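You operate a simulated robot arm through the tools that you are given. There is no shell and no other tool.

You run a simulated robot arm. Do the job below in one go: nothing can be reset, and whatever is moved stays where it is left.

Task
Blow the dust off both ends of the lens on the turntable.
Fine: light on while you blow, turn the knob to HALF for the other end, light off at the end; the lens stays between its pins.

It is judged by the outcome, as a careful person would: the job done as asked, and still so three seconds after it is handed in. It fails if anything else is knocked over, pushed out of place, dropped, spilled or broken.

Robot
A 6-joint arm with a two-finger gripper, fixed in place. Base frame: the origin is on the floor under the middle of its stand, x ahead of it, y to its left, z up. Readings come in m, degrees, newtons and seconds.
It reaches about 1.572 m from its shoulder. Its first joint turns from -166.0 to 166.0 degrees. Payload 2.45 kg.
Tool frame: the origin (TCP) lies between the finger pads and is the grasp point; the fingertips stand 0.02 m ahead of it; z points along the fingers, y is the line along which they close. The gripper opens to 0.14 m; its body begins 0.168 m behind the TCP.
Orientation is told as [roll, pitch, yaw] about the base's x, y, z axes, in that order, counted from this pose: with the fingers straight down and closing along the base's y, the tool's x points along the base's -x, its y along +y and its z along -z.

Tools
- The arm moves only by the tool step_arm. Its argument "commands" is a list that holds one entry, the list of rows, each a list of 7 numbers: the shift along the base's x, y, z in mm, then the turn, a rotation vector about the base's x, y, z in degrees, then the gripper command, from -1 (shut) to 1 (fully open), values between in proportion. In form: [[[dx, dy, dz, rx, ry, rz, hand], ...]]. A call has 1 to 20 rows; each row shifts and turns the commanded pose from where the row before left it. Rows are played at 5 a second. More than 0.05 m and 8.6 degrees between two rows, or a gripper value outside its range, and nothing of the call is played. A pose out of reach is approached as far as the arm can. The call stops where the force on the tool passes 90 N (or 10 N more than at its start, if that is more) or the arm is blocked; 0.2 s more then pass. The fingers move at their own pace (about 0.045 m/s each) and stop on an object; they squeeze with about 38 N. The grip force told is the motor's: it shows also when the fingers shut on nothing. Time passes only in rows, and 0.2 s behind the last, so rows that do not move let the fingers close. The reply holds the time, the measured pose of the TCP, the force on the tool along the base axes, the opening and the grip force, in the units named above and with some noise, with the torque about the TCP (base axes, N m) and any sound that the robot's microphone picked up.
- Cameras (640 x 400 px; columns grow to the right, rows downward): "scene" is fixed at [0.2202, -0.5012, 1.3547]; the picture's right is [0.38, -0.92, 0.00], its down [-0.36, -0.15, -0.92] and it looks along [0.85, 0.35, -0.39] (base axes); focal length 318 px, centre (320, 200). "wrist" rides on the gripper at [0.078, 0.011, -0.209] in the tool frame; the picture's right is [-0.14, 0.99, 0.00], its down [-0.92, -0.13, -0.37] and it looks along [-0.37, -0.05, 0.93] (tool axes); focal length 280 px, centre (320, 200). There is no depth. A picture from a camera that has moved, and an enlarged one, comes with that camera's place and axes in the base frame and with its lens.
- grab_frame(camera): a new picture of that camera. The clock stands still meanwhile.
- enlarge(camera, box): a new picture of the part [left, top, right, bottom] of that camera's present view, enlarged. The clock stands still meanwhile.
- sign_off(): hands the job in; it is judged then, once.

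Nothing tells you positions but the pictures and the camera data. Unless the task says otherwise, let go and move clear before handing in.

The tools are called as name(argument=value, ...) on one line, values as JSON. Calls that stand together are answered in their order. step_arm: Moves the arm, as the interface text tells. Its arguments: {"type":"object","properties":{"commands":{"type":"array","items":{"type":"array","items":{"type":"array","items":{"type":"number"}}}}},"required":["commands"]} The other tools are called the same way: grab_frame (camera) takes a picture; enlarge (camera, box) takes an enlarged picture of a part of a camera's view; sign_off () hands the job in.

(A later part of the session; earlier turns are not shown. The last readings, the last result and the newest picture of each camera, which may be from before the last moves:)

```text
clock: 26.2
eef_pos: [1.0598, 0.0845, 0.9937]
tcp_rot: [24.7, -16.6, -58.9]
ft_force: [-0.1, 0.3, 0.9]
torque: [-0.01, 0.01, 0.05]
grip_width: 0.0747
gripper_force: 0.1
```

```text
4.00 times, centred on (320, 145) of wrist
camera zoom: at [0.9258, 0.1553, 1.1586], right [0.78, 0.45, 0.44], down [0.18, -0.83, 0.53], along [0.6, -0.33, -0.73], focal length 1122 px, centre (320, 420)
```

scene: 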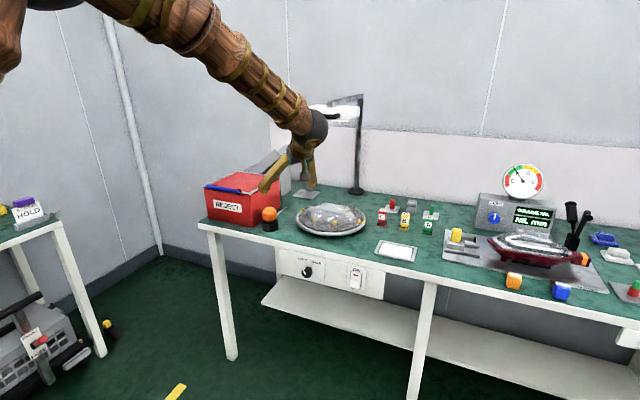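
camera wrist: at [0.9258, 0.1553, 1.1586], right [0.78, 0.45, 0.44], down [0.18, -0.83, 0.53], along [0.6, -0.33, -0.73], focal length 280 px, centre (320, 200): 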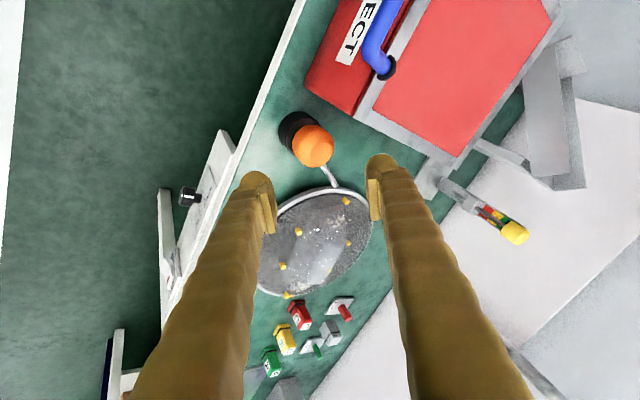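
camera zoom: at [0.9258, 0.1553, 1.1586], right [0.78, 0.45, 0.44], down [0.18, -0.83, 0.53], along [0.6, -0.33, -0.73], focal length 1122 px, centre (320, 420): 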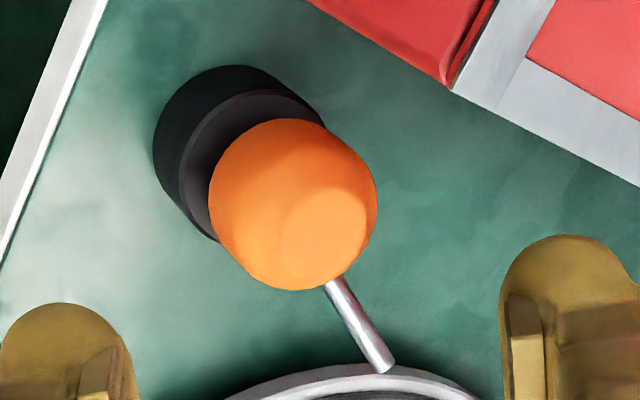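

Bulb is centred between the fingers; several views agree on (1.133, 0.084, 0.842) and box side at y≈0.146. I advance along the finger line to about 4.5 cm short and check.

step_arm(commands=[[[18, 0, -33, 0, 0, 0, 0.07], [18, 0, -33, 0, 0, 0, 0.07], [14, 0, -30, 0, 0, 0, 0.07], [0, 0, 0, 0, 0, 0, 0.07]]])

grab_frame(camera="wrist")

enlarge(camera="scene", box=[230, 170, 310, 240])

```text
clock: 27.2
eef_pos: [1.1104, 0.0834, 0.8987]
tcp_rot: [24.7, -16.7, -58.8]
ft_force: [0.1, -0.4, 0.5]
torque: [0.0, 0.0, -0.02]
grip_width: 0.0749
gripper_force: 0.0
```

```text
taken
camera wrist: at [0.9766, 0.155, 1.0617], right [0.78, 0.45, 0.44], down [0.18, -0.83, 0.53], along [0.6, -0.33, -0.73], focal length 280 px, centre (320, 200)
```

wrist: 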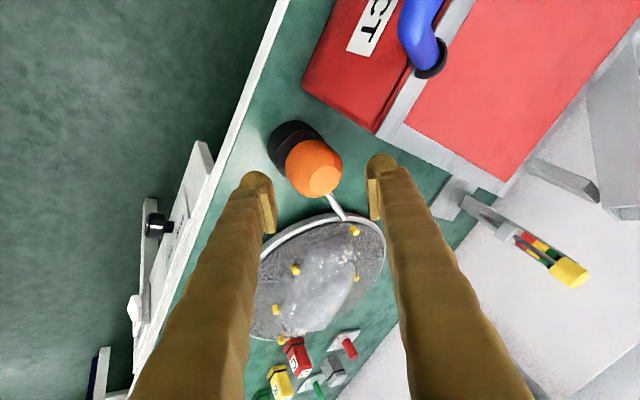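

```text
5.71 times, centred on (270, 205) of scene
camera zoom: at [0.2202, -0.5012, 1.3547], right [0.38, -0.92, 0.0], down [-0.36, -0.15, -0.92], along [0.85, 0.35, -0.39], focal length 1814 px, centre (606, 171)
```

zoom: 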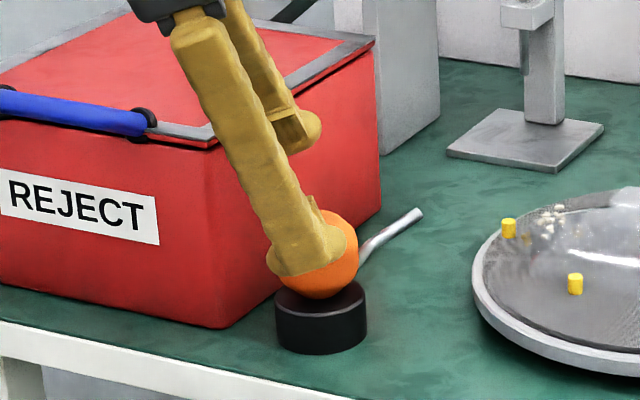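

enlarge(camera="wrist", box=[240, 110, 400, 230])

```text
3.33 times, centred on (320, 170) of wrist
camera zoom: at [0.9766, 0.155, 1.0617], right [0.78, 0.45, 0.44], down [0.18, -0.83, 0.53], along [0.6, -0.33, -0.73], focal length 935 px, centre (320, 300)
```

zoom: 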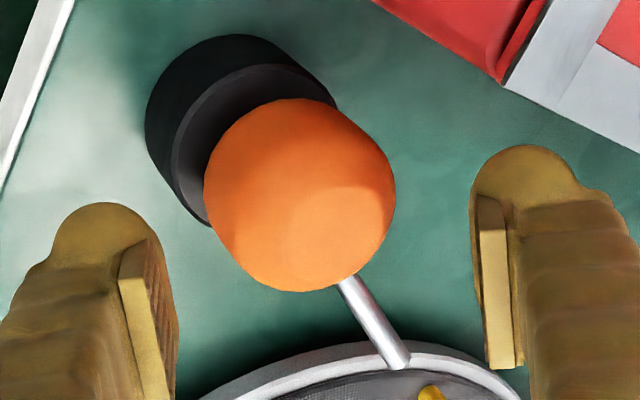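

Well centred. I go down the last 5 cm around the bulb, still open.

step_arm(commands=[[[7, 0.7, -16, 0, 0, 0, 0.07], [7, 0.7, -16, 0, 0, 0, 0.07], [7, 0.6, -17, 0, 0, 0, 0.07], [0, 0, 0, 0, 0, 0, 0.07]]])

grab_frame(camera="wrist")

enlarge(camera="scene", box=[230, 170, 310, 240])

```text
clock: 28.2
eef_pos: [1.1312, 0.0869, 0.852]
tcp_rot: [24.7, -16.7, -58.8]
ft_force: [-0.2, 0.0, -1.2]
torque: [-0.01, 0.0, 0.04]
grip_width: 0.0748
gripper_force: 0.1
```

```text
taken
camera wrist: at [0.9974, 0.1573, 1.0141], right [0.78, 0.45, 0.44], down [0.18, -0.83, 0.53], along [0.6, -0.33, -0.73], focal length 280 px, centre (320, 200)
```

wrist: 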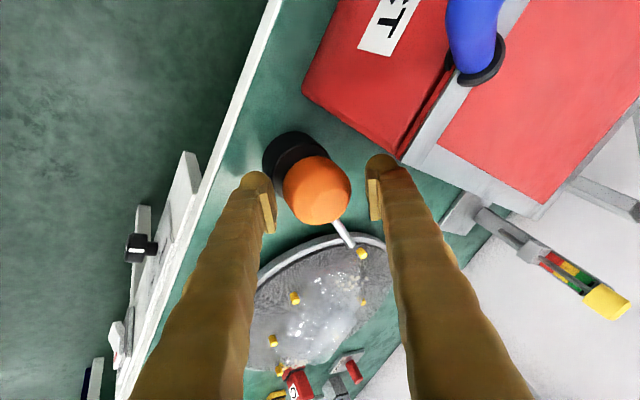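

```text
5.71 times, centred on (270, 205) of scene
camera zoom: at [0.2202, -0.5012, 1.3547], right [0.38, -0.92, 0.0], down [-0.36, -0.15, -0.92], along [0.85, 0.35, -0.39], focal length 1814 px, centre (606, 171)
```

zoom: 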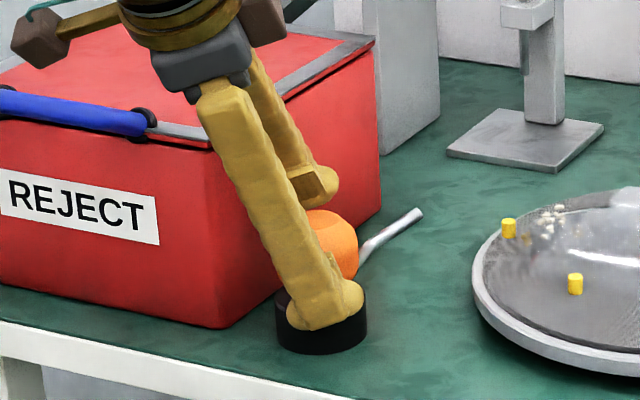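

The bulb is between the pads, nothing is touched. I close gently, stepwise, to feel the bulb without a full squeeze.

step_arm(commands=[[[0, 0, 0, 0, 0, 0, -0.1], [0, 0, 0, 0, 0, 0, -0.2], [0, 0, 0, 0, 0, 0, -0.2], [0, 0, 0, 0, 0, 0, -0.2]]])

```text
clock: 29.2
eef_pos: [1.1309, 0.0856, 0.85]
tcp_rot: [24.7, -16.7, -58.9]
ft_force: [-1.6, -3.0, -0.6]
torque: [-0.61, 0.68, 0.23]
grip_width: 0.0579
gripper_force: 45.2
```

The pads touch the bulb at 0.058 m. I try a slightly lighter hold to learn how the force behaves.

step_arm(commands=[[[0, 0, 0, 0, 0, 0, -0.18], [0, 0, 0, 0, 0, 0, -0.18]]])

```text
clock: 29.8
eef_pos: [1.1307, 0.0861, 0.8508]
tcp_rot: [24.7, -16.7, -58.9]
ft_force: [-3.2, -2.1, 1.3]
torque: [-0.07, 0.04, -0.04]
grip_width: 0.0591
gripper_force: 0.6
```

step_arm(commands=[[[0, 0, 0, 0, 0, 0, -0.19], [0, 0, 0, 0, 0, 0, -0.19], [0, 0, 0, 0, 0, 0, -0.19]]])

```text
clock: 30.6
eef_pos: [1.131, 0.0864, 0.8517]
tcp_rot: [24.7, -16.6, -58.9]
ft_force: [-2.1, -2.0, 0.3]
torque: [-0.01, 0.08, -0.01]
grip_width: 0.0595
gripper_force: 1.6
```

step_arm(commands=[[[0, 0, 0, 0, 0, 0, -0.22], [0, 0, 0, 0, 0, 0, -0.22], [0, 0, 0, 0, 0, 0, -0.22]]])

```text
clock: 31.4
eef_pos: [1.1308, 0.0862, 0.8513]
tcp_rot: [24.6, -16.5, -58.8]
ft_force: [-4.7, -3.4, 0.1]
torque: [-0.67, 0.77, 0.23]
grip_width: 0.0571
gripper_force: 45.0
```

It is held with about 45 N at 0.057 m and no puff sound. I lift it straight up slowly to see that it comes along.

step_arm(commands=[[[0, 0, 8, 0, 0, 0, -0.22], [0, 0, 12, 0, 0, 0, -0.22], [0, 0, 15, 0, 0, 0, -0.22], [0, 0, 15, 0, 0, 0, -0.22], [0, 0, 0, 0, 0, 0, -0.22]]])

grab_frame(camera="wrist")

enlarge(camera="scene", box=[230, 150, 326, 240])

```text
clock: 32.6
eef_pos: [1.1305, 0.0859, 0.8995]
tcp_rot: [24.8, -16.6, -58.8]
ft_force: [1.1, 0.0, -1.0]
torque: [0.0, -0.03, 0.0]
grip_width: 0.0543
gripper_force: 0.1
```

```text
taken
camera wrist: at [0.9971, 0.1577, 1.0641], right [0.78, 0.45, 0.44], down [0.18, -0.83, 0.53], along [0.6, -0.33, -0.73], focal length 280 px, centre (320, 200)
```

wrist: 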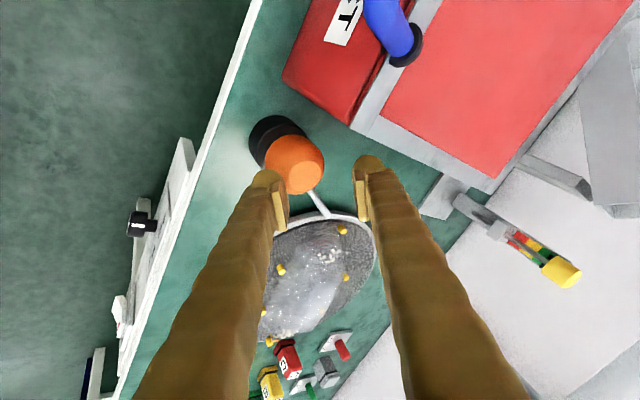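

```text
4.44 times, centred on (278, 195) of scene
camera zoom: at [0.2202, -0.5012, 1.3547], right [0.38, -0.92, 0.0], down [-0.36, -0.15, -0.92], along [0.85, 0.35, -0.39], focal length 1411 px, centre (507, 222)
```

zoom: 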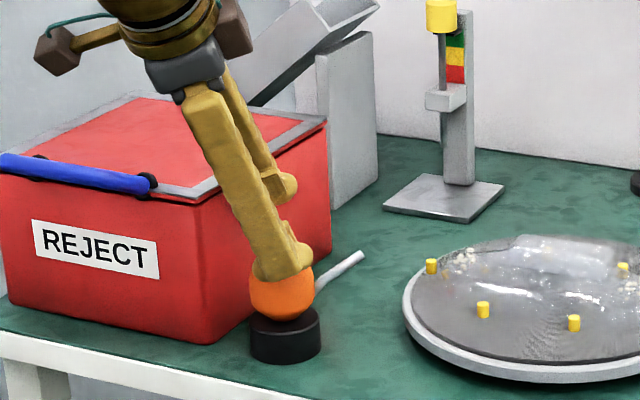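

The bulb slipped out and stayed in its cup. I check that nothing has shifted.

enlarge(camera="wrist", box=[220, 90, 380, 210])

enlarge(camera="scene", box=[246, 195, 294, 225])

enlarge(camera="scene", box=[286, 192, 382, 252])

```text
3.33 times, centred on (300, 150) of wrist
camera zoom: at [0.9971, 0.1577, 1.0641], right [0.78, 0.45, 0.44], down [0.18, -0.83, 0.53], along [0.6, -0.33, -0.73], focal length 935 px, centre (387, 367)
```

zoom: 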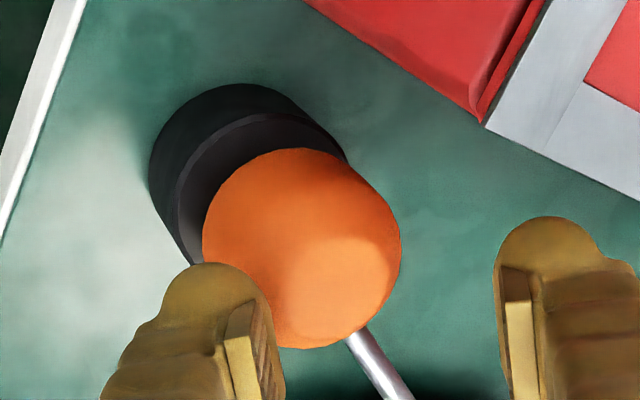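

```text
13.33 times, centred on (270, 210) of scene
camera zoom: at [0.2202, -0.5012, 1.3547], right [0.38, -0.92, 0.0], down [-0.36, -0.15, -0.92], along [0.85, 0.35, -0.39], focal length 4233 px, centre (987, 67)
```

zoom: 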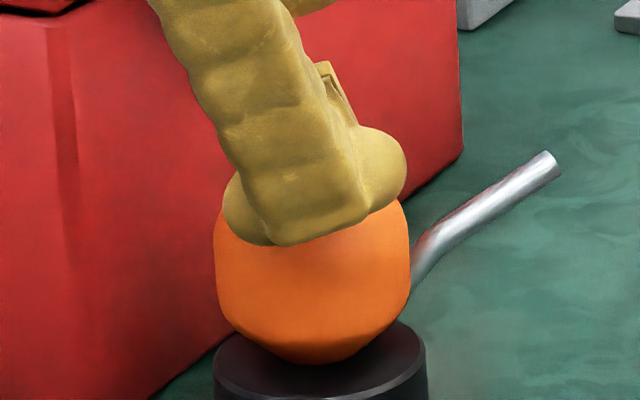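

```text
6.67 times, centred on (334, 222) of scene
camera zoom: at [0.2202, -0.5012, 1.3547], right [0.38, -0.92, 0.0], down [-0.36, -0.15, -0.92], along [0.85, 0.35, -0.39], focal length 2117 px, centre (227, 53)
```

zoom: 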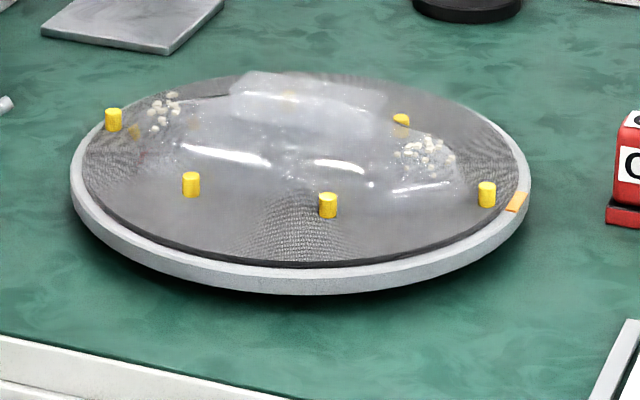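

Nothing moved and the dust is still there. The grip was about 1 cm too high on the round bulb, so I'll open, back up a bit along the finger line, and take it through its centre.

step_arm(commands=[[[-14, 0, 4, 0, 0, 0, 0.07], [-14, 0, 0, 0, 0, 0, 0.07], [0, 0, 0, 0, 0, 0, 0.07], [7.5, 0, -13, 0, 0, 0, 0.07], [7.5, 0, -13, 0, 0, 0, 0.07], [7.5, 0, -13, 0, 0, 0, 0.07], [4, 0, -8, 0, 0, 0, 0.07], [0, 0, 0, 0, 0, 0, 0.07]]])

```text
clock: 34.4
eef_pos: [1.1303, 0.0869, 0.8572]
tcp_rot: [24.7, -16.6, -58.8]
ft_force: [-0.7, 0.1, 0.2]
torque: [-0.01, 0.01, 0.02]
grip_width: 0.0748
gripper_force: 0.0
```

step_arm(commands=[[[3, -0.5, -7, 0, 0, 0, 0.07], [1, -0.5, -5, 0, 0, 0, 0.07], [0, 0, -2, 0, 0, 0, 0.07], [0, 0, 0, 0, 0, 0, 0.07]]])

enlarge(camera="wrist", box=[240, 130, 400, 250])

enlarge(camera="scene", box=[246, 195, 294, 225])

```text
clock: 35.4
eef_pos: [1.1335, 0.0851, 0.8433]
tcp_rot: [24.7, -16.6, -58.9]
ft_force: [-0.1, 0.7, 0.4]
torque: [-0.05, -0.01, -0.01]
grip_width: 0.0749
gripper_force: 0.1
```

```text
3.33 times, centred on (320, 190) of wrist
camera zoom: at [1.0003, 0.1561, 1.0073], right [0.78, 0.45, 0.44], down [0.18, -0.83, 0.53], along [0.6, -0.33, -0.73], focal length 935 px, centre (320, 233)
```

zoom: 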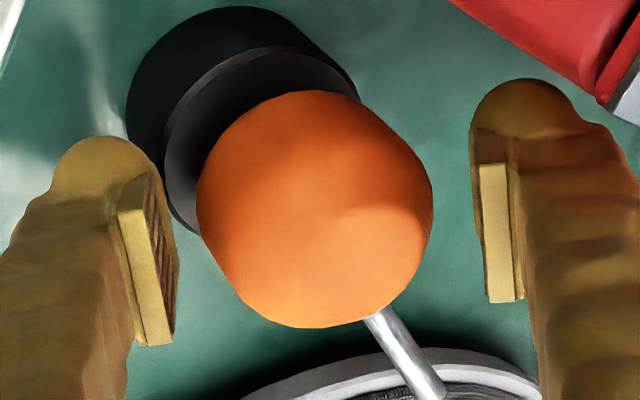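

```text
13.33 times, centred on (270, 210) of scene
camera zoom: at [0.2202, -0.5012, 1.3547], right [0.38, -0.92, 0.0], down [-0.36, -0.15, -0.92], along [0.85, 0.35, -0.39], focal length 4233 px, centre (987, 67)
```

zoom: 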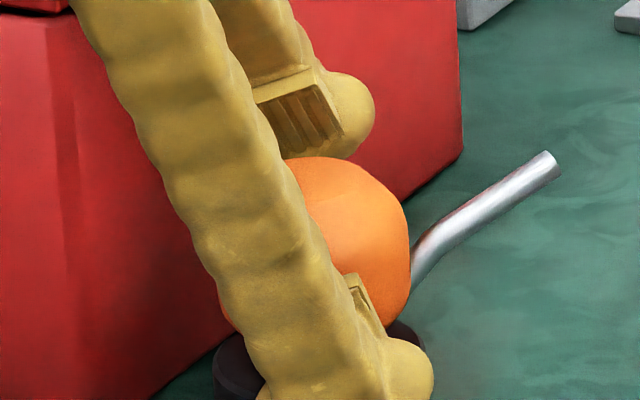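

Now the bulb is centred at the grasp point. I close on it, firmer this time.

step_arm(commands=[[[0, 0, 0, 0, 0, 0, -0.1], [0, 0, 0, 0, 0, 0, -0.2], [0, 0, 0, 0, 0, 0, -0.25], [0, 0, 0, 0, 0, 0, -0.25], [0, 0, 0, 0, 0, 0, -0.25]]])

```text
clock: 36.6
eef_pos: [1.1331, 0.0852, 0.8429]
tcp_rot: [24.6, -16.5, -58.8]
ft_force: [-19.6, -12.7, -2.9]
torque: [-0.4, 0.54, 0.09]
grip_width: 0.0681
gripper_force: 11.5
```

The finger nearest the robot seems to push on the cup rim (sideways force). I open again at once and look.

step_arm(commands=[[[0, 0, 0, 0, 0, 0, 0.07], [0, 0, 0, 0, 0, 0, 0.07]]])

enlarge(camera="wrist", box=[240, 130, 400, 250])

enlarge(camera="scene", box=[246, 195, 294, 225])

```text
clock: 37.2
eef_pos: [1.135, 0.0861, 0.8437]
tcp_rot: [24.7, -16.6, -58.9]
ft_force: [-0.6, -0.2, 1.0]
torque: [-0.01, 0.0, -0.02]
grip_width: 0.0749
gripper_force: 0.0
```

```text
3.33 times, centred on (320, 190) of wrist
camera zoom: at [1.0005, 0.1563, 1.0076], right [0.78, 0.45, 0.44], down [0.18, -0.83, 0.53], along [0.6, -0.33, -0.73], focal length 935 px, centre (320, 233)
```

zoom: 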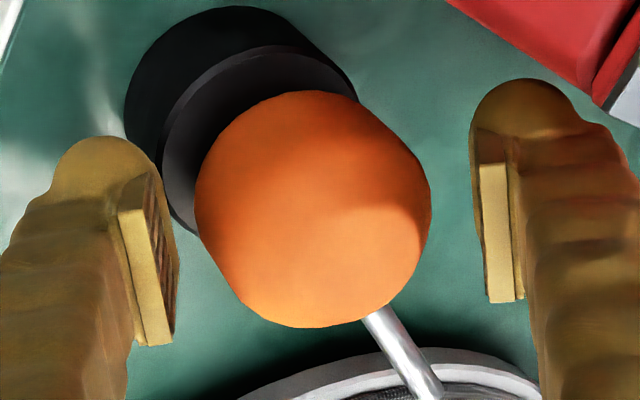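

```text
13.33 times, centred on (270, 210) of scene
camera zoom: at [0.2202, -0.5012, 1.3547], right [0.38, -0.92, 0.0], down [-0.36, -0.15, -0.92], along [0.85, 0.35, -0.39], focal length 4233 px, centre (987, 67)
```

zoom: 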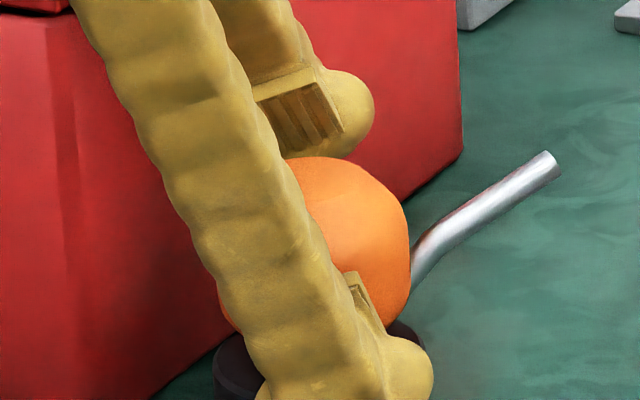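

The lower finger was hitting the cup rim because the closing line was tilted too much; nothing was displaced. I'll back out, re-tilt so that the closing line is nearly level (fingers leaning toward heading -30° by about 21°, closing line turned -62°) and try again.

step_arm(commands=[[[-10, 0, 17.5, 0, 0, 0, 0.07], [-10, 0, 17.5, 0, 0, 0, 0.07], [-10, 0, 17.5, 0, 0, 0, 0.07], [-10, 0, 17.5, 0, 0, 0, 0.07], [0, 0, 12, 0, 7.4, 0, 0.07], [0, 0, 12, 0, 7.4, 0, 0.07], [0, 0, 12, 0, 7.4, 0, 0.07], [0, 0, 12, 0, 7.4, 0, 0.0], [0, 0, 0, 0, 0, -7, -0.05], [0, 7, 0, -3.5, -6.07, 0, -0.05], [0, 7, 0, -3.5, -6.07, 0, -0.05], [0, 7, 0, -3.5, -6.07, 0, -0.05], [0, 0, 0, 0, 0, 0, -0.05]]])

grab_frame(camera="wrist")

enlarge(camera="scene", box=[200, 120, 320, 240])

```text
clock: 40.0
eef_pos: [1.0959, 0.1055, 0.9602]
tcp_rot: [11.3, -17.9, -64.0]
ft_force: [0.0, 0.2, -1.0]
torque: [0.03, 0.04, 0.03]
grip_width: 0.0663
gripper_force: 0.1
```

```text
taken
camera wrist: at [1.0064, 0.2163, 1.1334], right [0.9, 0.36, 0.23], down [0.16, -0.78, 0.6], along [0.4, -0.51, -0.76], focal length 280 px, centre (320, 200)
```

wrist: 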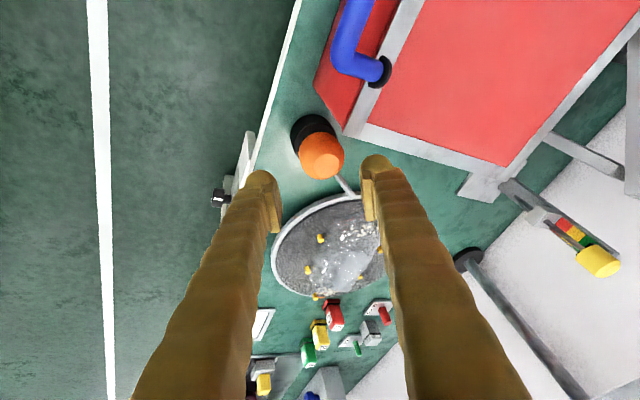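

```text
3.33 times, centred on (260, 180) of scene
camera zoom: at [0.2202, -0.5012, 1.3547], right [0.38, -0.92, 0.0], down [-0.36, -0.15, -0.92], along [0.85, 0.35, -0.39], focal length 1058 px, centre (520, 267)
```

zoom: 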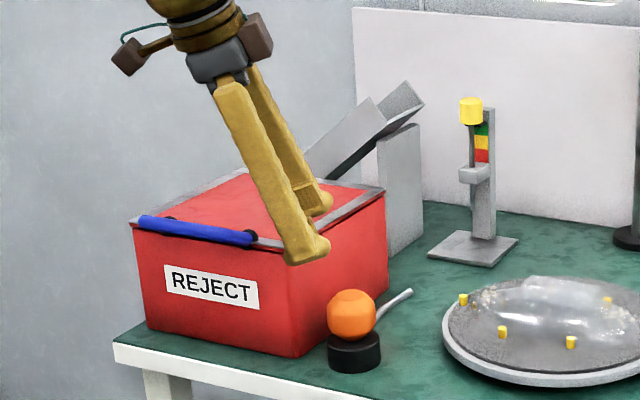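

The bulb is again centred at (1.134, 0.086, 0.842), aligned with the finger line. I go most of the way down and check clearances.

step_arm(commands=[[[9.5, -5, -29, 0, 0, 0, -0.05], [9.5, -5, -29, 0, 0, 0, -0.05], [5, -2.5, -15, 0, 0, 0, -0.05], [0, 0, 0, 0, 0, 0, -0.05]]])

enlarge(camera="wrist", box=[240, 110, 400, 230])

enlarge(camera="scene", box=[230, 170, 310, 240])

```text
clock: 41.0
eef_pos: [1.1183, 0.0919, 0.8874]
tcp_rot: [11.3, -17.8, -63.9]
ft_force: [0.1, 0.1, 0.1]
torque: [0.03, -0.03, -0.02]
grip_width: 0.0666
gripper_force: 0.1
```

```text
3.33 times, centred on (320, 170) of wrist
camera zoom: at [1.0304, 0.2024, 1.0608], right [0.9, 0.36, 0.23], down [0.16, -0.78, 0.6], along [0.4, -0.51, -0.77], focal length 935 px, centre (320, 300)
```

zoom: 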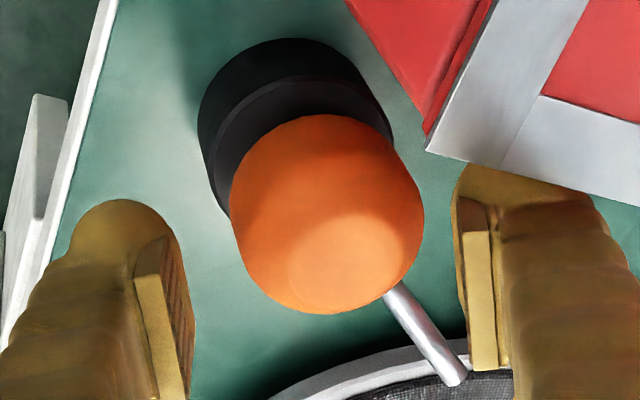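

```text
5.71 times, centred on (270, 205) of scene
camera zoom: at [0.2202, -0.5012, 1.3547], right [0.38, -0.92, 0.0], down [-0.36, -0.15, -0.92], along [0.85, 0.35, -0.39], focal length 1814 px, centre (606, 171)
```

zoom: 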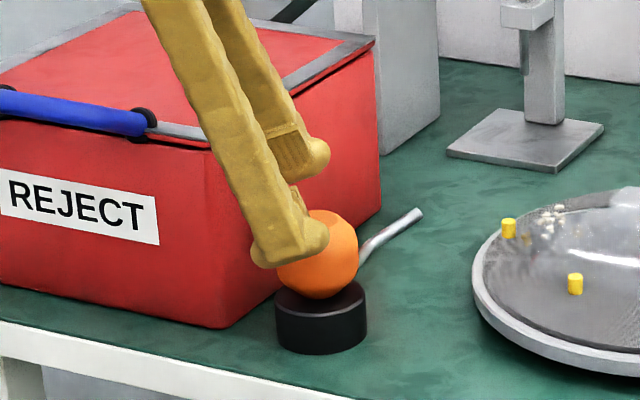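

Clearance to the box rim looks like 5–8 mm, fine if slow. I go the rest of the way in small steps.

step_arm(commands=[[[5, -1.9, -14, 0, 0, 0, -0.05], [5, -1.9, -14, 0, 0, 0, -0.05], [0, 0, 0, 0, 0, 0, -0.05]]])

enlarge(camera="wrist", box=[240, 110, 400, 230])

```text
clock: 41.8
eef_pos: [1.1277, 0.09, 0.8591]
tcp_rot: [11.3, -17.8, -63.9]
ft_force: [-0.5, -0.8, 0.1]
torque: [-0.02, 0.01, 0.01]
grip_width: 0.0665
gripper_force: 0.1
```

```text
3.33 times, centred on (320, 170) of wrist
camera zoom: at [1.0406, 0.2, 1.0327], right [0.9, 0.36, 0.23], down [0.16, -0.78, 0.6], along [0.4, -0.51, -0.77], focal length 935 px, centre (320, 300)
```

zoom: 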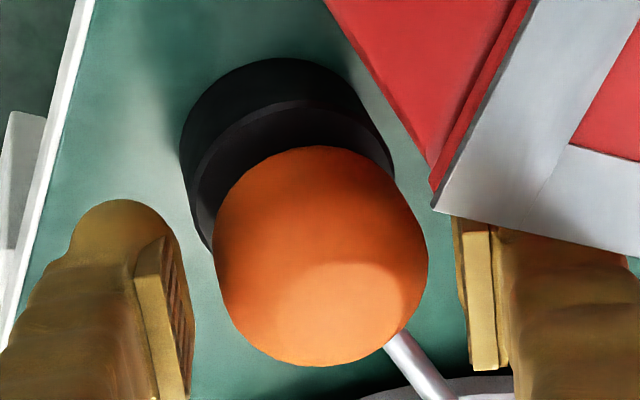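

step_arm(commands=[[[3, -1.3, -8, 0, 0, 0, -0.05], [3, -1.2, -7.5, 0, 0, 0, -0.05], [0, 0, 0, 0, 0, 0, -0.05]]])

enlarge(camera="wrist", box=[240, 110, 400, 230])

enlarge(camera="scene", box=[230, 170, 310, 240])

```text
clock: 42.6
eef_pos: [1.1345, 0.0877, 0.8457]
tcp_rot: [11.2, -17.8, -64.0]
ft_force: [0.8, -0.4, 0.3]
torque: [0.0, -0.01, 0.02]
grip_width: 0.0663
gripper_force: 0.1
```

```text
3.33 times, centred on (320, 170) of wrist
camera zoom: at [1.047, 0.1976, 1.0179], right [0.9, 0.36, 0.23], down [0.16, -0.78, 0.6], along [0.4, -0.51, -0.77], focal length 935 px, centre (320, 300)
```

zoom: 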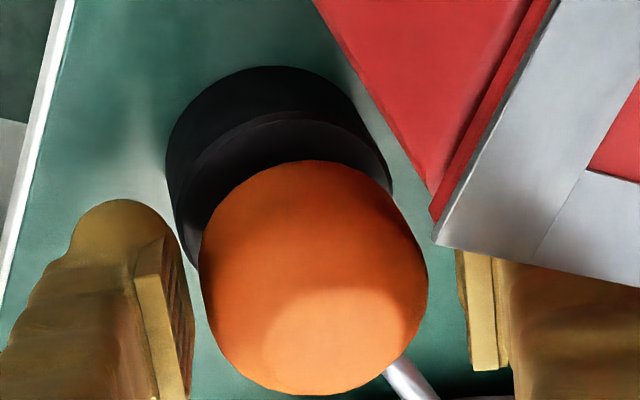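

```text
5.71 times, centred on (270, 205) of scene
camera zoom: at [0.2202, -0.5012, 1.3547], right [0.38, -0.92, 0.0], down [-0.36, -0.15, -0.92], along [0.85, 0.35, -0.39], focal length 1814 px, centre (606, 171)
```

zoom: 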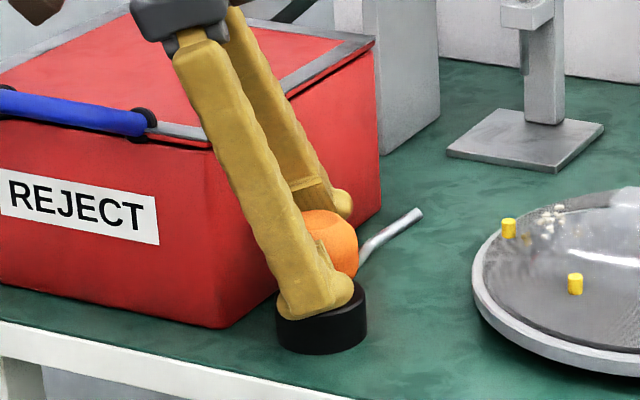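

Almost there: I settle 3 mm deeper and then close gently while watching the side force.

step_arm(commands=[[[0, -1.3, -3, 0, 0, 0, -0.05], [0, 0, 0, 0, 0, 0, -0.1], [0, 0, 0, 0, 0, 0, -0.15], [0, 0, 0, 0, 0, 0, -0.2], [0, 0, 0, 0, 0, 0, -0.2]]])

```text
clock: 43.8
eef_pos: [1.1322, 0.0872, 0.8433]
tcp_rot: [11.3, -17.7, -63.9]
ft_force: [4.1, 1.5, -0.7]
torque: [-0.06, 0.14, -0.02]
grip_width: 0.0587
gripper_force: 1.9
```

step_arm(commands=[[[0, 0, 0, 0, 0, 0, -0.25], [0, 0, 0, 0, 0, 0, -0.3], [0, 0, 0, 0, 0, 0, -0.3]]])

```text
clock: 44.6
eef_pos: [1.1341, 0.0872, 0.8441]
tcp_rot: [11.3, -17.9, -63.9]
ft_force: [14.6, 6.5, 0.1]
torque: [-0.11, 0.32, -0.02]
grip_width: 0.0576
gripper_force: 5.8
```

The far finger touches first, so I shift the hand about 1.5 mm toward it to centre, then squeeze more.

step_arm(commands=[[[1.4, 0.8, 0.3, 0, 0, 0, -0.3], [0, 0, 0, 0, 0, 0, -0.3], [0, 0, 0, 0, 0, 0, -0.3]]])

```text
clock: 45.4
eef_pos: [1.1352, 0.0871, 0.8422]
tcp_rot: [11.2, -17.8, -63.9]
ft_force: [-0.2, 7.0, 0.5]
torque: [-0.62, 1.18, -0.03]
grip_width: 0.0545
gripper_force: 44.5
```

Now both pads grip (44 N, width 0.0545). I lift slowly.

step_arm(commands=[[[0, 0, 6, 0, 0, 0, -0.4], [0, 0, 8, 0, 0, 0, -0.4], [0, 0, 10, 0, 0, 0, -0.4], [0, 0, 0, 0, 0, 0, -0.4]]])

enlarge(camera="wrist", box=[240, 110, 400, 230])

enlarge(camera="scene", box=[230, 170, 310, 240])

```text
clock: 46.4
eef_pos: [1.1346, 0.0867, 0.8687]
tcp_rot: [11.4, -17.9, -64.0]
ft_force: [-13.5, -15.9, 0.8]
torque: [-0.26, 0.26, 0.17]
grip_width: 0.0547
gripper_force: 9.9
```

```text
3.33 times, centred on (320, 170) of wrist
camera zoom: at [1.0478, 0.1956, 1.0409], right [0.9, 0.36, 0.23], down [0.16, -0.78, 0.6], along [0.4, -0.51, -0.76], focal length 935 px, centre (320, 300)
```

zoom: 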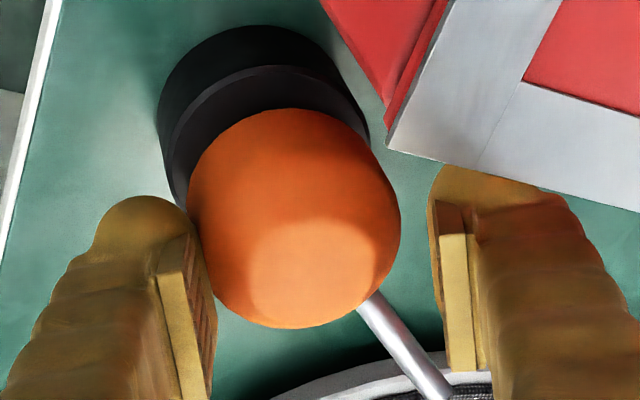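

```text
5.71 times, centred on (270, 205) of scene
camera zoom: at [0.2202, -0.5012, 1.3547], right [0.38, -0.92, 0.0], down [-0.36, -0.15, -0.92], along [0.85, 0.35, -0.39], focal length 1814 px, centre (606, 171)
```

zoom: 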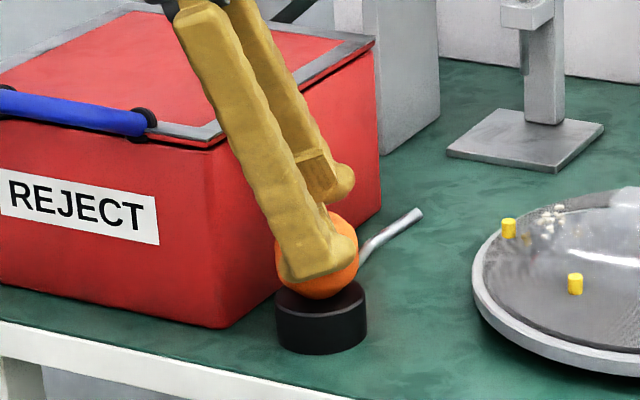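

The bulb still sits in its black stand; it may be fixed there, so I want to test it properly. I reopen, re-centre on the bulb and will pull up in tiny steps while reading the force.

step_arm(commands=[[[0, 0, 0, 0, 0, 0, -0.05], [-8, 5, 1, 0, 0, 0, -0.05], [0, 0, 0, 0, 0, 0, -0.05], [4.6, -2.7, -14, 0, 0, 0, -0.05], [4.6, -2.5, -14, 0, 0, 0, -0.05], [0, 0, 0, 0, 0, 0, -0.05]]])

enlarge(camera="wrist", box=[240, 110, 400, 230])

enlarge(camera="scene", box=[286, 192, 382, 252])

```text
clock: 47.8
eef_pos: [1.1367, 0.0869, 0.8401]
tcp_rot: [11.4, -17.8, -63.9]
ft_force: [-0.9, 0.5, 0.2]
torque: [0.0, 0.01, 0.02]
grip_width: 0.0665
gripper_force: 0.1
```

```text
3.33 times, centred on (320, 170) of wrist
camera zoom: at [1.0489, 0.197, 1.0128], right [0.9, 0.36, 0.23], down [0.16, -0.78, 0.6], along [0.4, -0.51, -0.77], focal length 935 px, centre (320, 300)
```

zoom: 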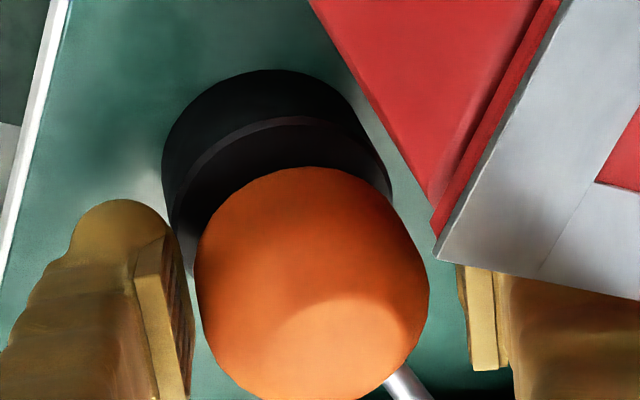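

```text
6.67 times, centred on (334, 222) of scene
camera zoom: at [0.2202, -0.5012, 1.3547], right [0.38, -0.92, 0.0], down [-0.36, -0.15, -0.92], along [0.85, 0.35, -0.39], focal length 2117 px, centre (227, 53)
```

zoom: 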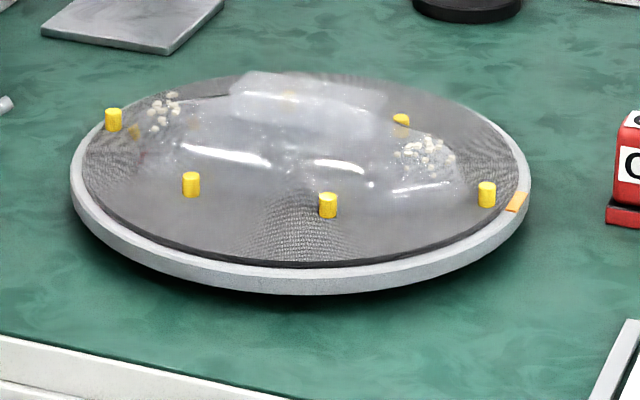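

Bulb centred again and the dust is unchanged. Now a full squeeze in place, listening for a puff.

step_arm(commands=[[[-0.8, -0.5, 0, 0, 0, 0, -0.15], [0, 0, 0, 0, 0, 0, -0.3], [0, 0, 0, 0, 0, 0, -0.6], [0, 0, 0, 0, 0, 0, -1], [0, 0, 0, 0, 0, 0, -1]]])

```text
clock: 49.0
eef_pos: [1.1354, 0.0871, 0.8402]
tcp_rot: [11.3, -17.8, -63.9]
ft_force: [3.3, 1.1, 0.6]
torque: [-0.84, 1.51, -0.01]
grip_width: 0.0556
gripper_force: 44.4
```

step_arm(commands=[[[0, 0, 3, 0, 0, 0, -1]]])

step_arm(commands=[[[0, 0, 3, 0, 0, 0, -1]]])

step_arm(commands=[[[0, 0, 3, 0, 0, 0, -1]]])

enlarge(camera="scene", box=[230, 170, 310, 240])

```text
clock: 49.4
eef_pos: [1.1352, 0.0864, 0.8409]
tcp_rot: [11.1, -17.8, -63.9]
ft_force: [11.4, -1.5, -15.2]
torque: [-0.76, 1.45, 0.0]
grip_width: 0.0555
gripper_force: 45.4
```

```text
clock: 49.8
eef_pos: [1.135, 0.0867, 0.8419]
tcp_rot: [11.0, -17.8, -63.9]
ft_force: [23.9, -4.3, -45.7]
torque: [-0.75, 1.51, 0.0]
grip_width: 0.0555
gripper_force: 45.1
```

```text
clock: 50.2
eef_pos: [1.135, 0.0869, 0.8436]
tcp_rot: [10.9, -17.6, -63.9]
ft_force: [6.0, 1.1, -59.4]
torque: [-0.59, 1.33, -0.04]
grip_width: 0.0546
gripper_force: 45.4
```

```text
5.71 times, centred on (270, 205) of scene
camera zoom: at [0.2202, -0.5012, 1.3547], right [0.38, -0.92, 0.0], down [-0.36, -0.15, -0.92], along [0.85, 0.35, -0.39], focal length 1814 px, centre (606, 171)
```

zoom: 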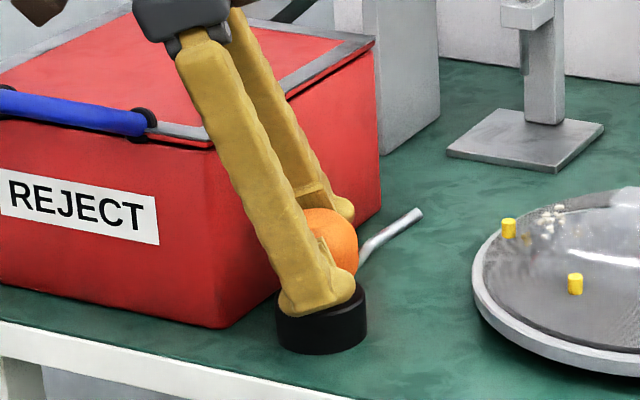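

Pulling gives -59 N with no movement: the blower is fixed on its stand, so it isn't meant to be lifted. I relax, open, and back out; then I'll work the bulb in place by pressing it.

step_arm(commands=[[[0, 0, -3, 0, 0, 0, -1], [0, 0, -3, 0, 0, 0, -0.5], [0, 0, -3, 0, 0, 0, -0.05], [0, 0, 0, 0, 0, 0, -0.05], [-6, 3.6, 18.7, 0, 0, 0, -0.05], [-9, 5.5, 28, 0, 0, 0, -0.05], [-9, 5.5, 28, 0, 0, 0, -0.05], [-9, 5.5, 28, 0, 0, 0, -0.05], [0, 0, 0, 0, 0, 0, -0.05]]])

grab_frame(camera="wrist")

enlarge(camera="scene", box=[246, 195, 294, 225])

enlarge(camera="scene", box=[286, 192, 382, 252])

```text
clock: 52.2
eef_pos: [1.1021, 0.1069, 0.9426]
tcp_rot: [11.2, -17.8, -63.9]
ft_force: [0.1, 0.0, 0.8]
torque: [-0.02, 0.01, 0.0]
grip_width: 0.0665
gripper_force: 0.2
```

```text
taken
camera wrist: at [1.0159, 0.2174, 1.1156], right [0.9, 0.36, 0.23], down [0.16, -0.78, 0.6], along [0.4, -0.51, -0.77], focal length 280 px, centre (320, 200)
```

wrist: 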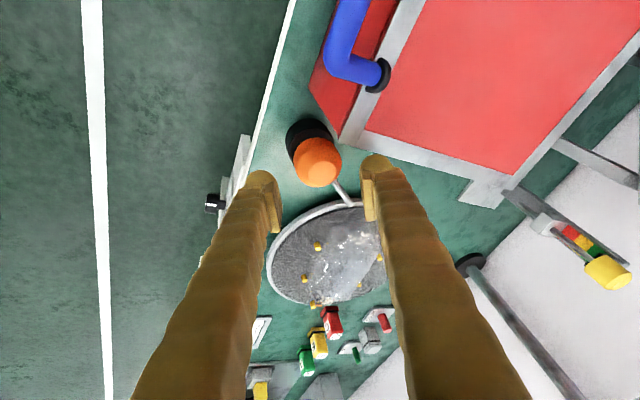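

```text
13.33 times, centred on (270, 210) of scene
camera zoom: at [0.2202, -0.5012, 1.3547], right [0.38, -0.92, 0.0], down [-0.36, -0.15, -0.92], along [0.85, 0.35, -0.39], focal length 4233 px, centre (987, 67)
```

zoom: 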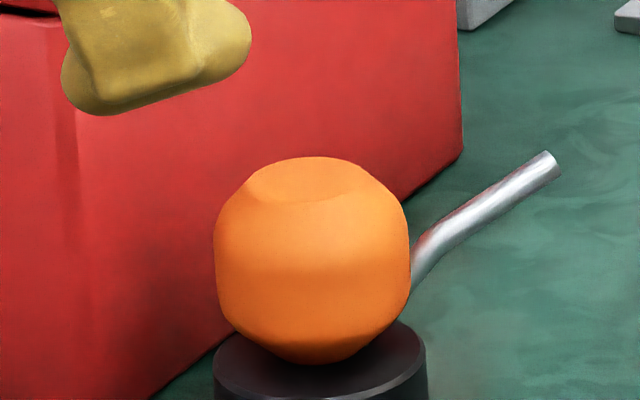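

```text
6.67 times, centred on (334, 222) of scene
camera zoom: at [0.2202, -0.5012, 1.3547], right [0.38, -0.92, 0.0], down [-0.36, -0.15, -0.92], along [0.85, 0.35, -0.39], focal length 2117 px, centre (227, 53)
```

zoom: 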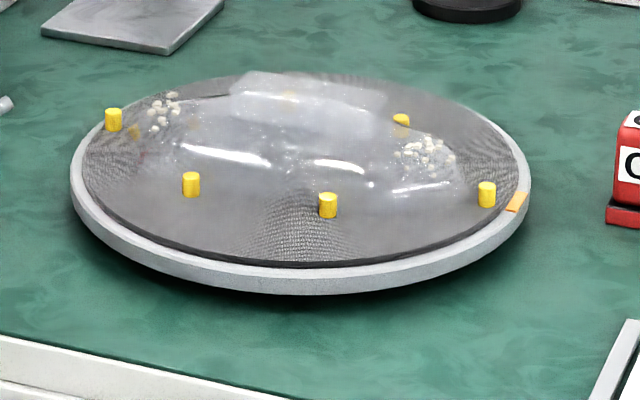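

Everything is still in place. I straighten the hand to vertical above the bulb, shut the fingers, and then press the bulb down from the top.

step_arm(commands=[[[0, 0, 10, 3.5, 6.07, 0, -0.5], [11, -7, 0, 3.5, 6.07, 0, -1], [11, -7, 0, 3.5, 6.07, 0, -1], [11, -6.5, 0, 0, 0, 0, -1], [0, 0, 0, 0, 0, 0, -1], [0, 0, 0, 0, 0, 0, -1]]])

grab_frame(camera="wrist")

enlarge(camera="scene", box=[230, 150, 310, 240])

```text
clock: 53.6
eef_pos: [1.1351, 0.087, 0.9525]
tcp_rot: [-0.3, -0.1, -62.1]
ft_force: [0.5, 0.0, 0.1]
torque: [-0.01, -0.02, 0.02]
grip_width: 0.0003
gripper_force: 29.4
```

```text
taken
camera wrist: at [1.1087, 0.1615, 1.1604], right [0.94, 0.34, -0.01], down [0.32, -0.87, 0.37], along [0.12, -0.35, -0.93], focal length 280 px, centre (320, 200)
```

wrist: 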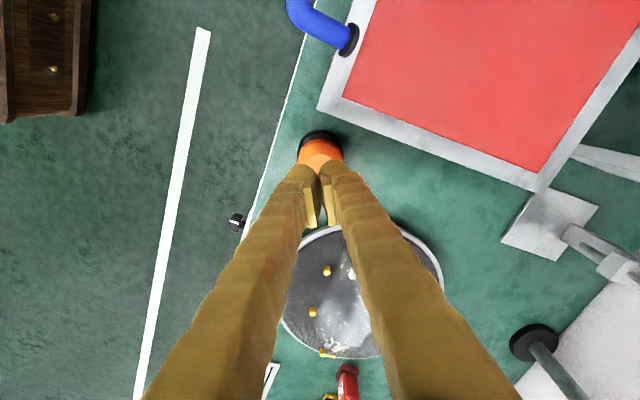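

```text
4.44 times, centred on (270, 195) of scene
camera zoom: at [0.2202, -0.5012, 1.3547], right [0.38, -0.92, 0.0], down [-0.36, -0.15, -0.92], along [0.85, 0.35, -0.39], focal length 1411 px, centre (542, 222)
```

zoom: 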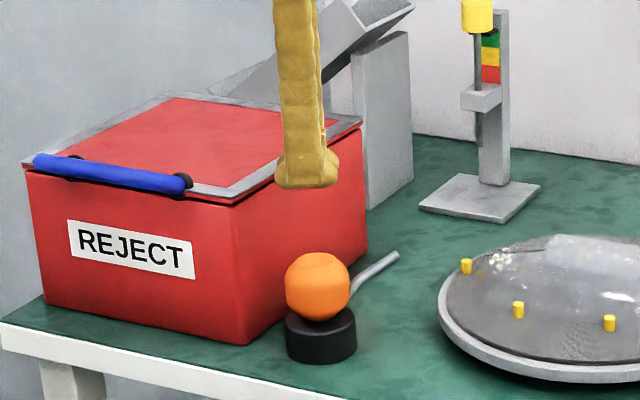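

Right above the bulb. I descend to about 1 cm above, then press in small steps.

step_arm(commands=[[[0, -0.5, -25, 0, 0, 0, -1], [0, 0, -22, 0, 0, 0, -1], [0, 0, -6, 0, 0, 0, -1], [0, 0, -4, 0, 0, 0, -1], [0, 0, 0, 0, 0, 0, -1]]])

```text
clock: 54.8
eef_pos: [1.1365, 0.086, 0.8937]
tcp_rot: [-0.2, -0.2, -62.1]
ft_force: [-0.7, -0.3, 0.4]
torque: [-0.01, 0.02, -0.02]
grip_width: 0.0001
gripper_force: 28.9
```

step_arm(commands=[[[0, 0, -3, 0, 0, 0, -1], [0, 0, -3, 0, 0, 0, -1]]])

```text
clock: 55.4
eef_pos: [1.1361, 0.0851, 0.8875]
tcp_rot: [-0.2, -0.2, -62.1]
ft_force: [-0.4, -0.3, 0.3]
torque: [0.01, 0.02, -0.01]
grip_width: 0.0
gripper_force: 29.7
```

step_arm(commands=[[[0, 0, -3, 0, 0, 0, -1], [0, 0, -2, 0, 0, 0, -1]]])

```text
clock: 56.0
eef_pos: [1.1365, 0.0858, 0.884]
tcp_rot: [-0.4, -0.2, -62.1]
ft_force: [-1.0, -0.6, -0.7]
torque: [-0.01, 0.0, 0.03]
grip_width: 0.0001
gripper_force: 29.0
```

step_arm(commands=[[[0, 0, -3, 0, 0, 0, -1], [0, 0, -2, 0, 0, 0, -1]]])

enlarge(camera="scene", box=[246, 190, 294, 225])

```text
clock: 56.6
eef_pos: [1.1351, 0.0866, 0.8794]
tcp_rot: [-0.4, -0.2, -62.1]
ft_force: [1.6, 1.5, 1.6]
torque: [0.02, 0.0, -0.01]
grip_width: 0.0001
gripper_force: 29.0
```

```text
11.43 times, centred on (270, 208) of scene
camera zoom: at [0.2202, -0.5012, 1.3547], right [0.38, -0.92, 0.0], down [-0.36, -0.15, -0.92], along [0.85, 0.35, -0.39], focal length 3628 px, centre (891, 114)
```

zoom: 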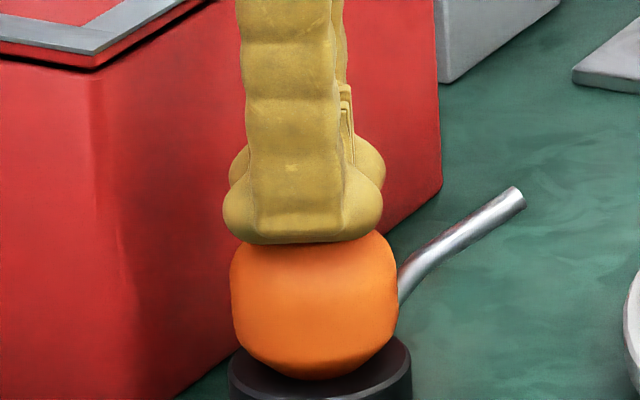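

The tips are at the bulb's top now. I continue pressing in small steps.

step_arm(commands=[[[0, 0, -3, 0, 0, 0, -1], [0, 0, 0, 0, 0, 0, -1]]])

step_arm(commands=[[[0, 0, -3, 0, 0, 0, -1], [0, 0, 0, 0, 0, 0, -1]]])

```text
clock: 57.2
eef_pos: [1.1345, 0.0864, 0.8753]
tcp_rot: [-0.2, -0.3, -62.1]
ft_force: [2.5, 1.8, 3.2]
torque: [0.08, -0.03, 0.02]
grip_width: 0.0001
gripper_force: 28.9
heard: click
```

```text
clock: 57.8
eef_pos: [1.1361, 0.0859, 0.8729]
tcp_rot: [-0.3, -0.2, -62.1]
ft_force: [-3.9, -0.2, 3.0]
torque: [0.01, 0.03, 0.03]
grip_width: 0.0
gripper_force: 29.5
```

I heard a click when pressing. I check the dust.

enlarge(camera="scene", box=[286, 192, 382, 252])

enlarge(camera="scene", box=[246, 190, 294, 225])

grab_frame(camera="wrist")

```text
6.67 times, centred on (334, 222) of scene
camera zoom: at [0.2202, -0.5012, 1.3547], right [0.38, -0.92, 0.0], down [-0.36, -0.15, -0.92], along [0.85, 0.35, -0.39], focal length 2117 px, centre (227, 53)
```

zoom: 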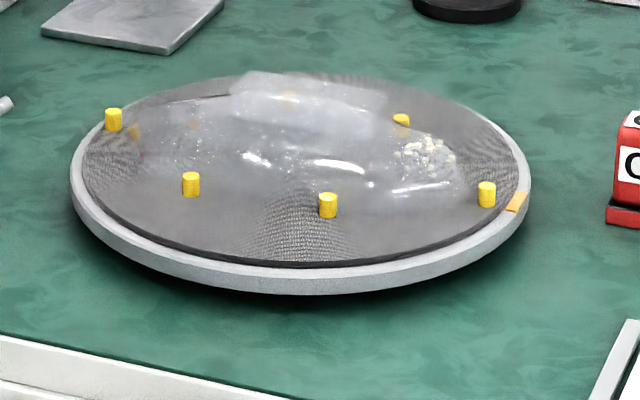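

```text
11.43 times, centred on (270, 208) of scene
camera zoom: at [0.2202, -0.5012, 1.3547], right [0.38, -0.92, 0.0], down [-0.36, -0.15, -0.92], along [0.85, 0.35, -0.39], focal length 3628 px, centre (891, 114)
```

zoom: 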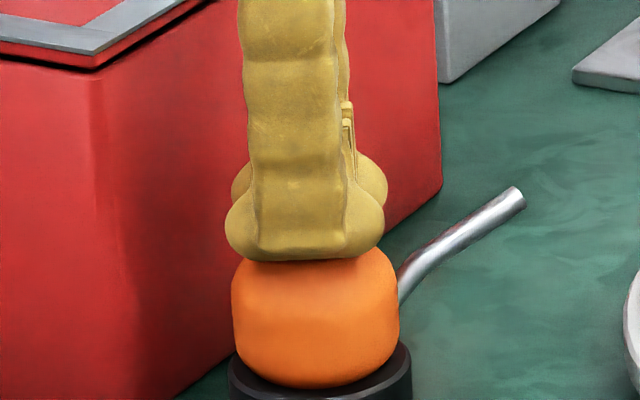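

```text
taken
camera wrist: at [1.1093, 0.1604, 1.0807], right [0.94, 0.34, -0.01], down [0.32, -0.87, 0.37], along [0.12, -0.35, -0.93], focal length 280 px, centre (320, 200)
```

wrist: 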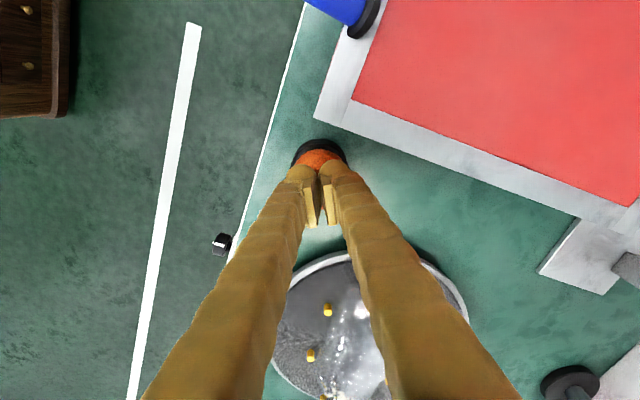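

The dust on the near-left end is gone: the bulb works by pressing. I lift off and verify from above.

step_arm(commands=[[[0, 0, 10, 0, 0, 0, -1], [0, 0, 30, 0, 0, 0, -1], [0, 0, 40, 0, 0, 0, -1], [-30, -10, 35, 0, 0, 0, -1], [-40, -20, 15, 0, 0, 0, -1], [-40, -25, 0, 0, 0, 0, -1], [0, 0, 0, 0, 0, 0, -1]]])

grab_frame(camera="wrist")

enlarge(camera="scene", box=[246, 190, 294, 225])

enlarge(camera="scene", box=[290, 195, 346, 230])

```text
clock: 59.4
eef_pos: [1.0262, 0.0323, 1.0012]
tcp_rot: [-0.3, -0.1, -62.1]
ft_force: [-0.2, -0.5, 0.4]
torque: [0.0, 0.03, -0.01]
grip_width: 0.0002
gripper_force: 29.9
```

```text
taken
camera wrist: at [1.0, 0.1065, 1.209], right [0.94, 0.34, 0.0], down [0.32, -0.87, 0.37], along [0.12, -0.35, -0.93], focal length 280 px, centre (320, 200)
```

wrist: 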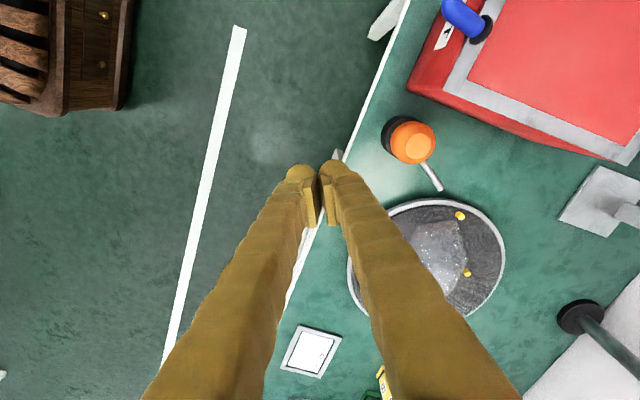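

```text
11.43 times, centred on (270, 208) of scene
camera zoom: at [0.2202, -0.5012, 1.3547], right [0.38, -0.92, 0.0], down [-0.36, -0.15, -0.92], along [0.85, 0.35, -0.39], focal length 3628 px, centre (891, 114)
```

zoom: 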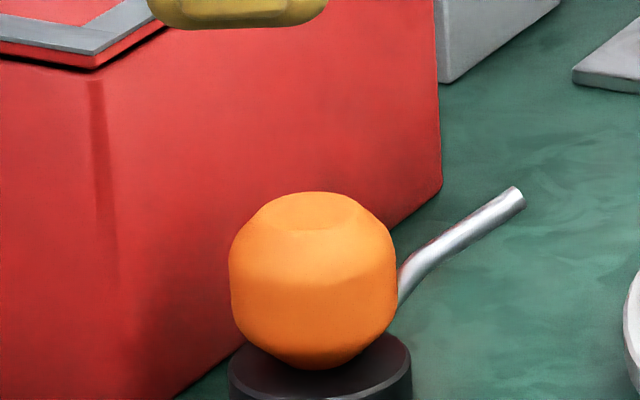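

```text
11.43 times, centred on (318, 212) of scene
camera zoom: at [0.2202, -0.5012, 1.3547], right [0.38, -0.92, 0.0], down [-0.36, -0.15, -0.92], along [0.85, 0.35, -0.39], focal length 3628 px, centre (343, 57)
```

zoom: 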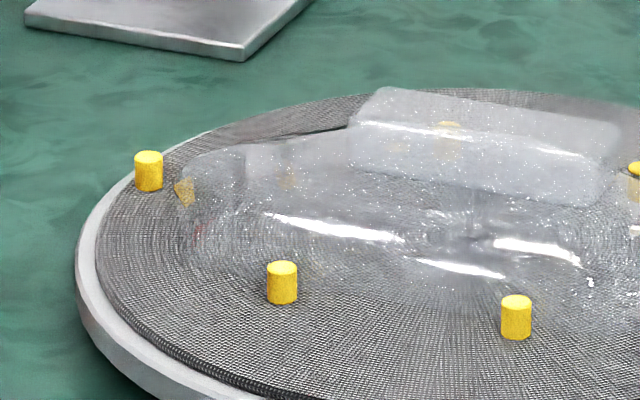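

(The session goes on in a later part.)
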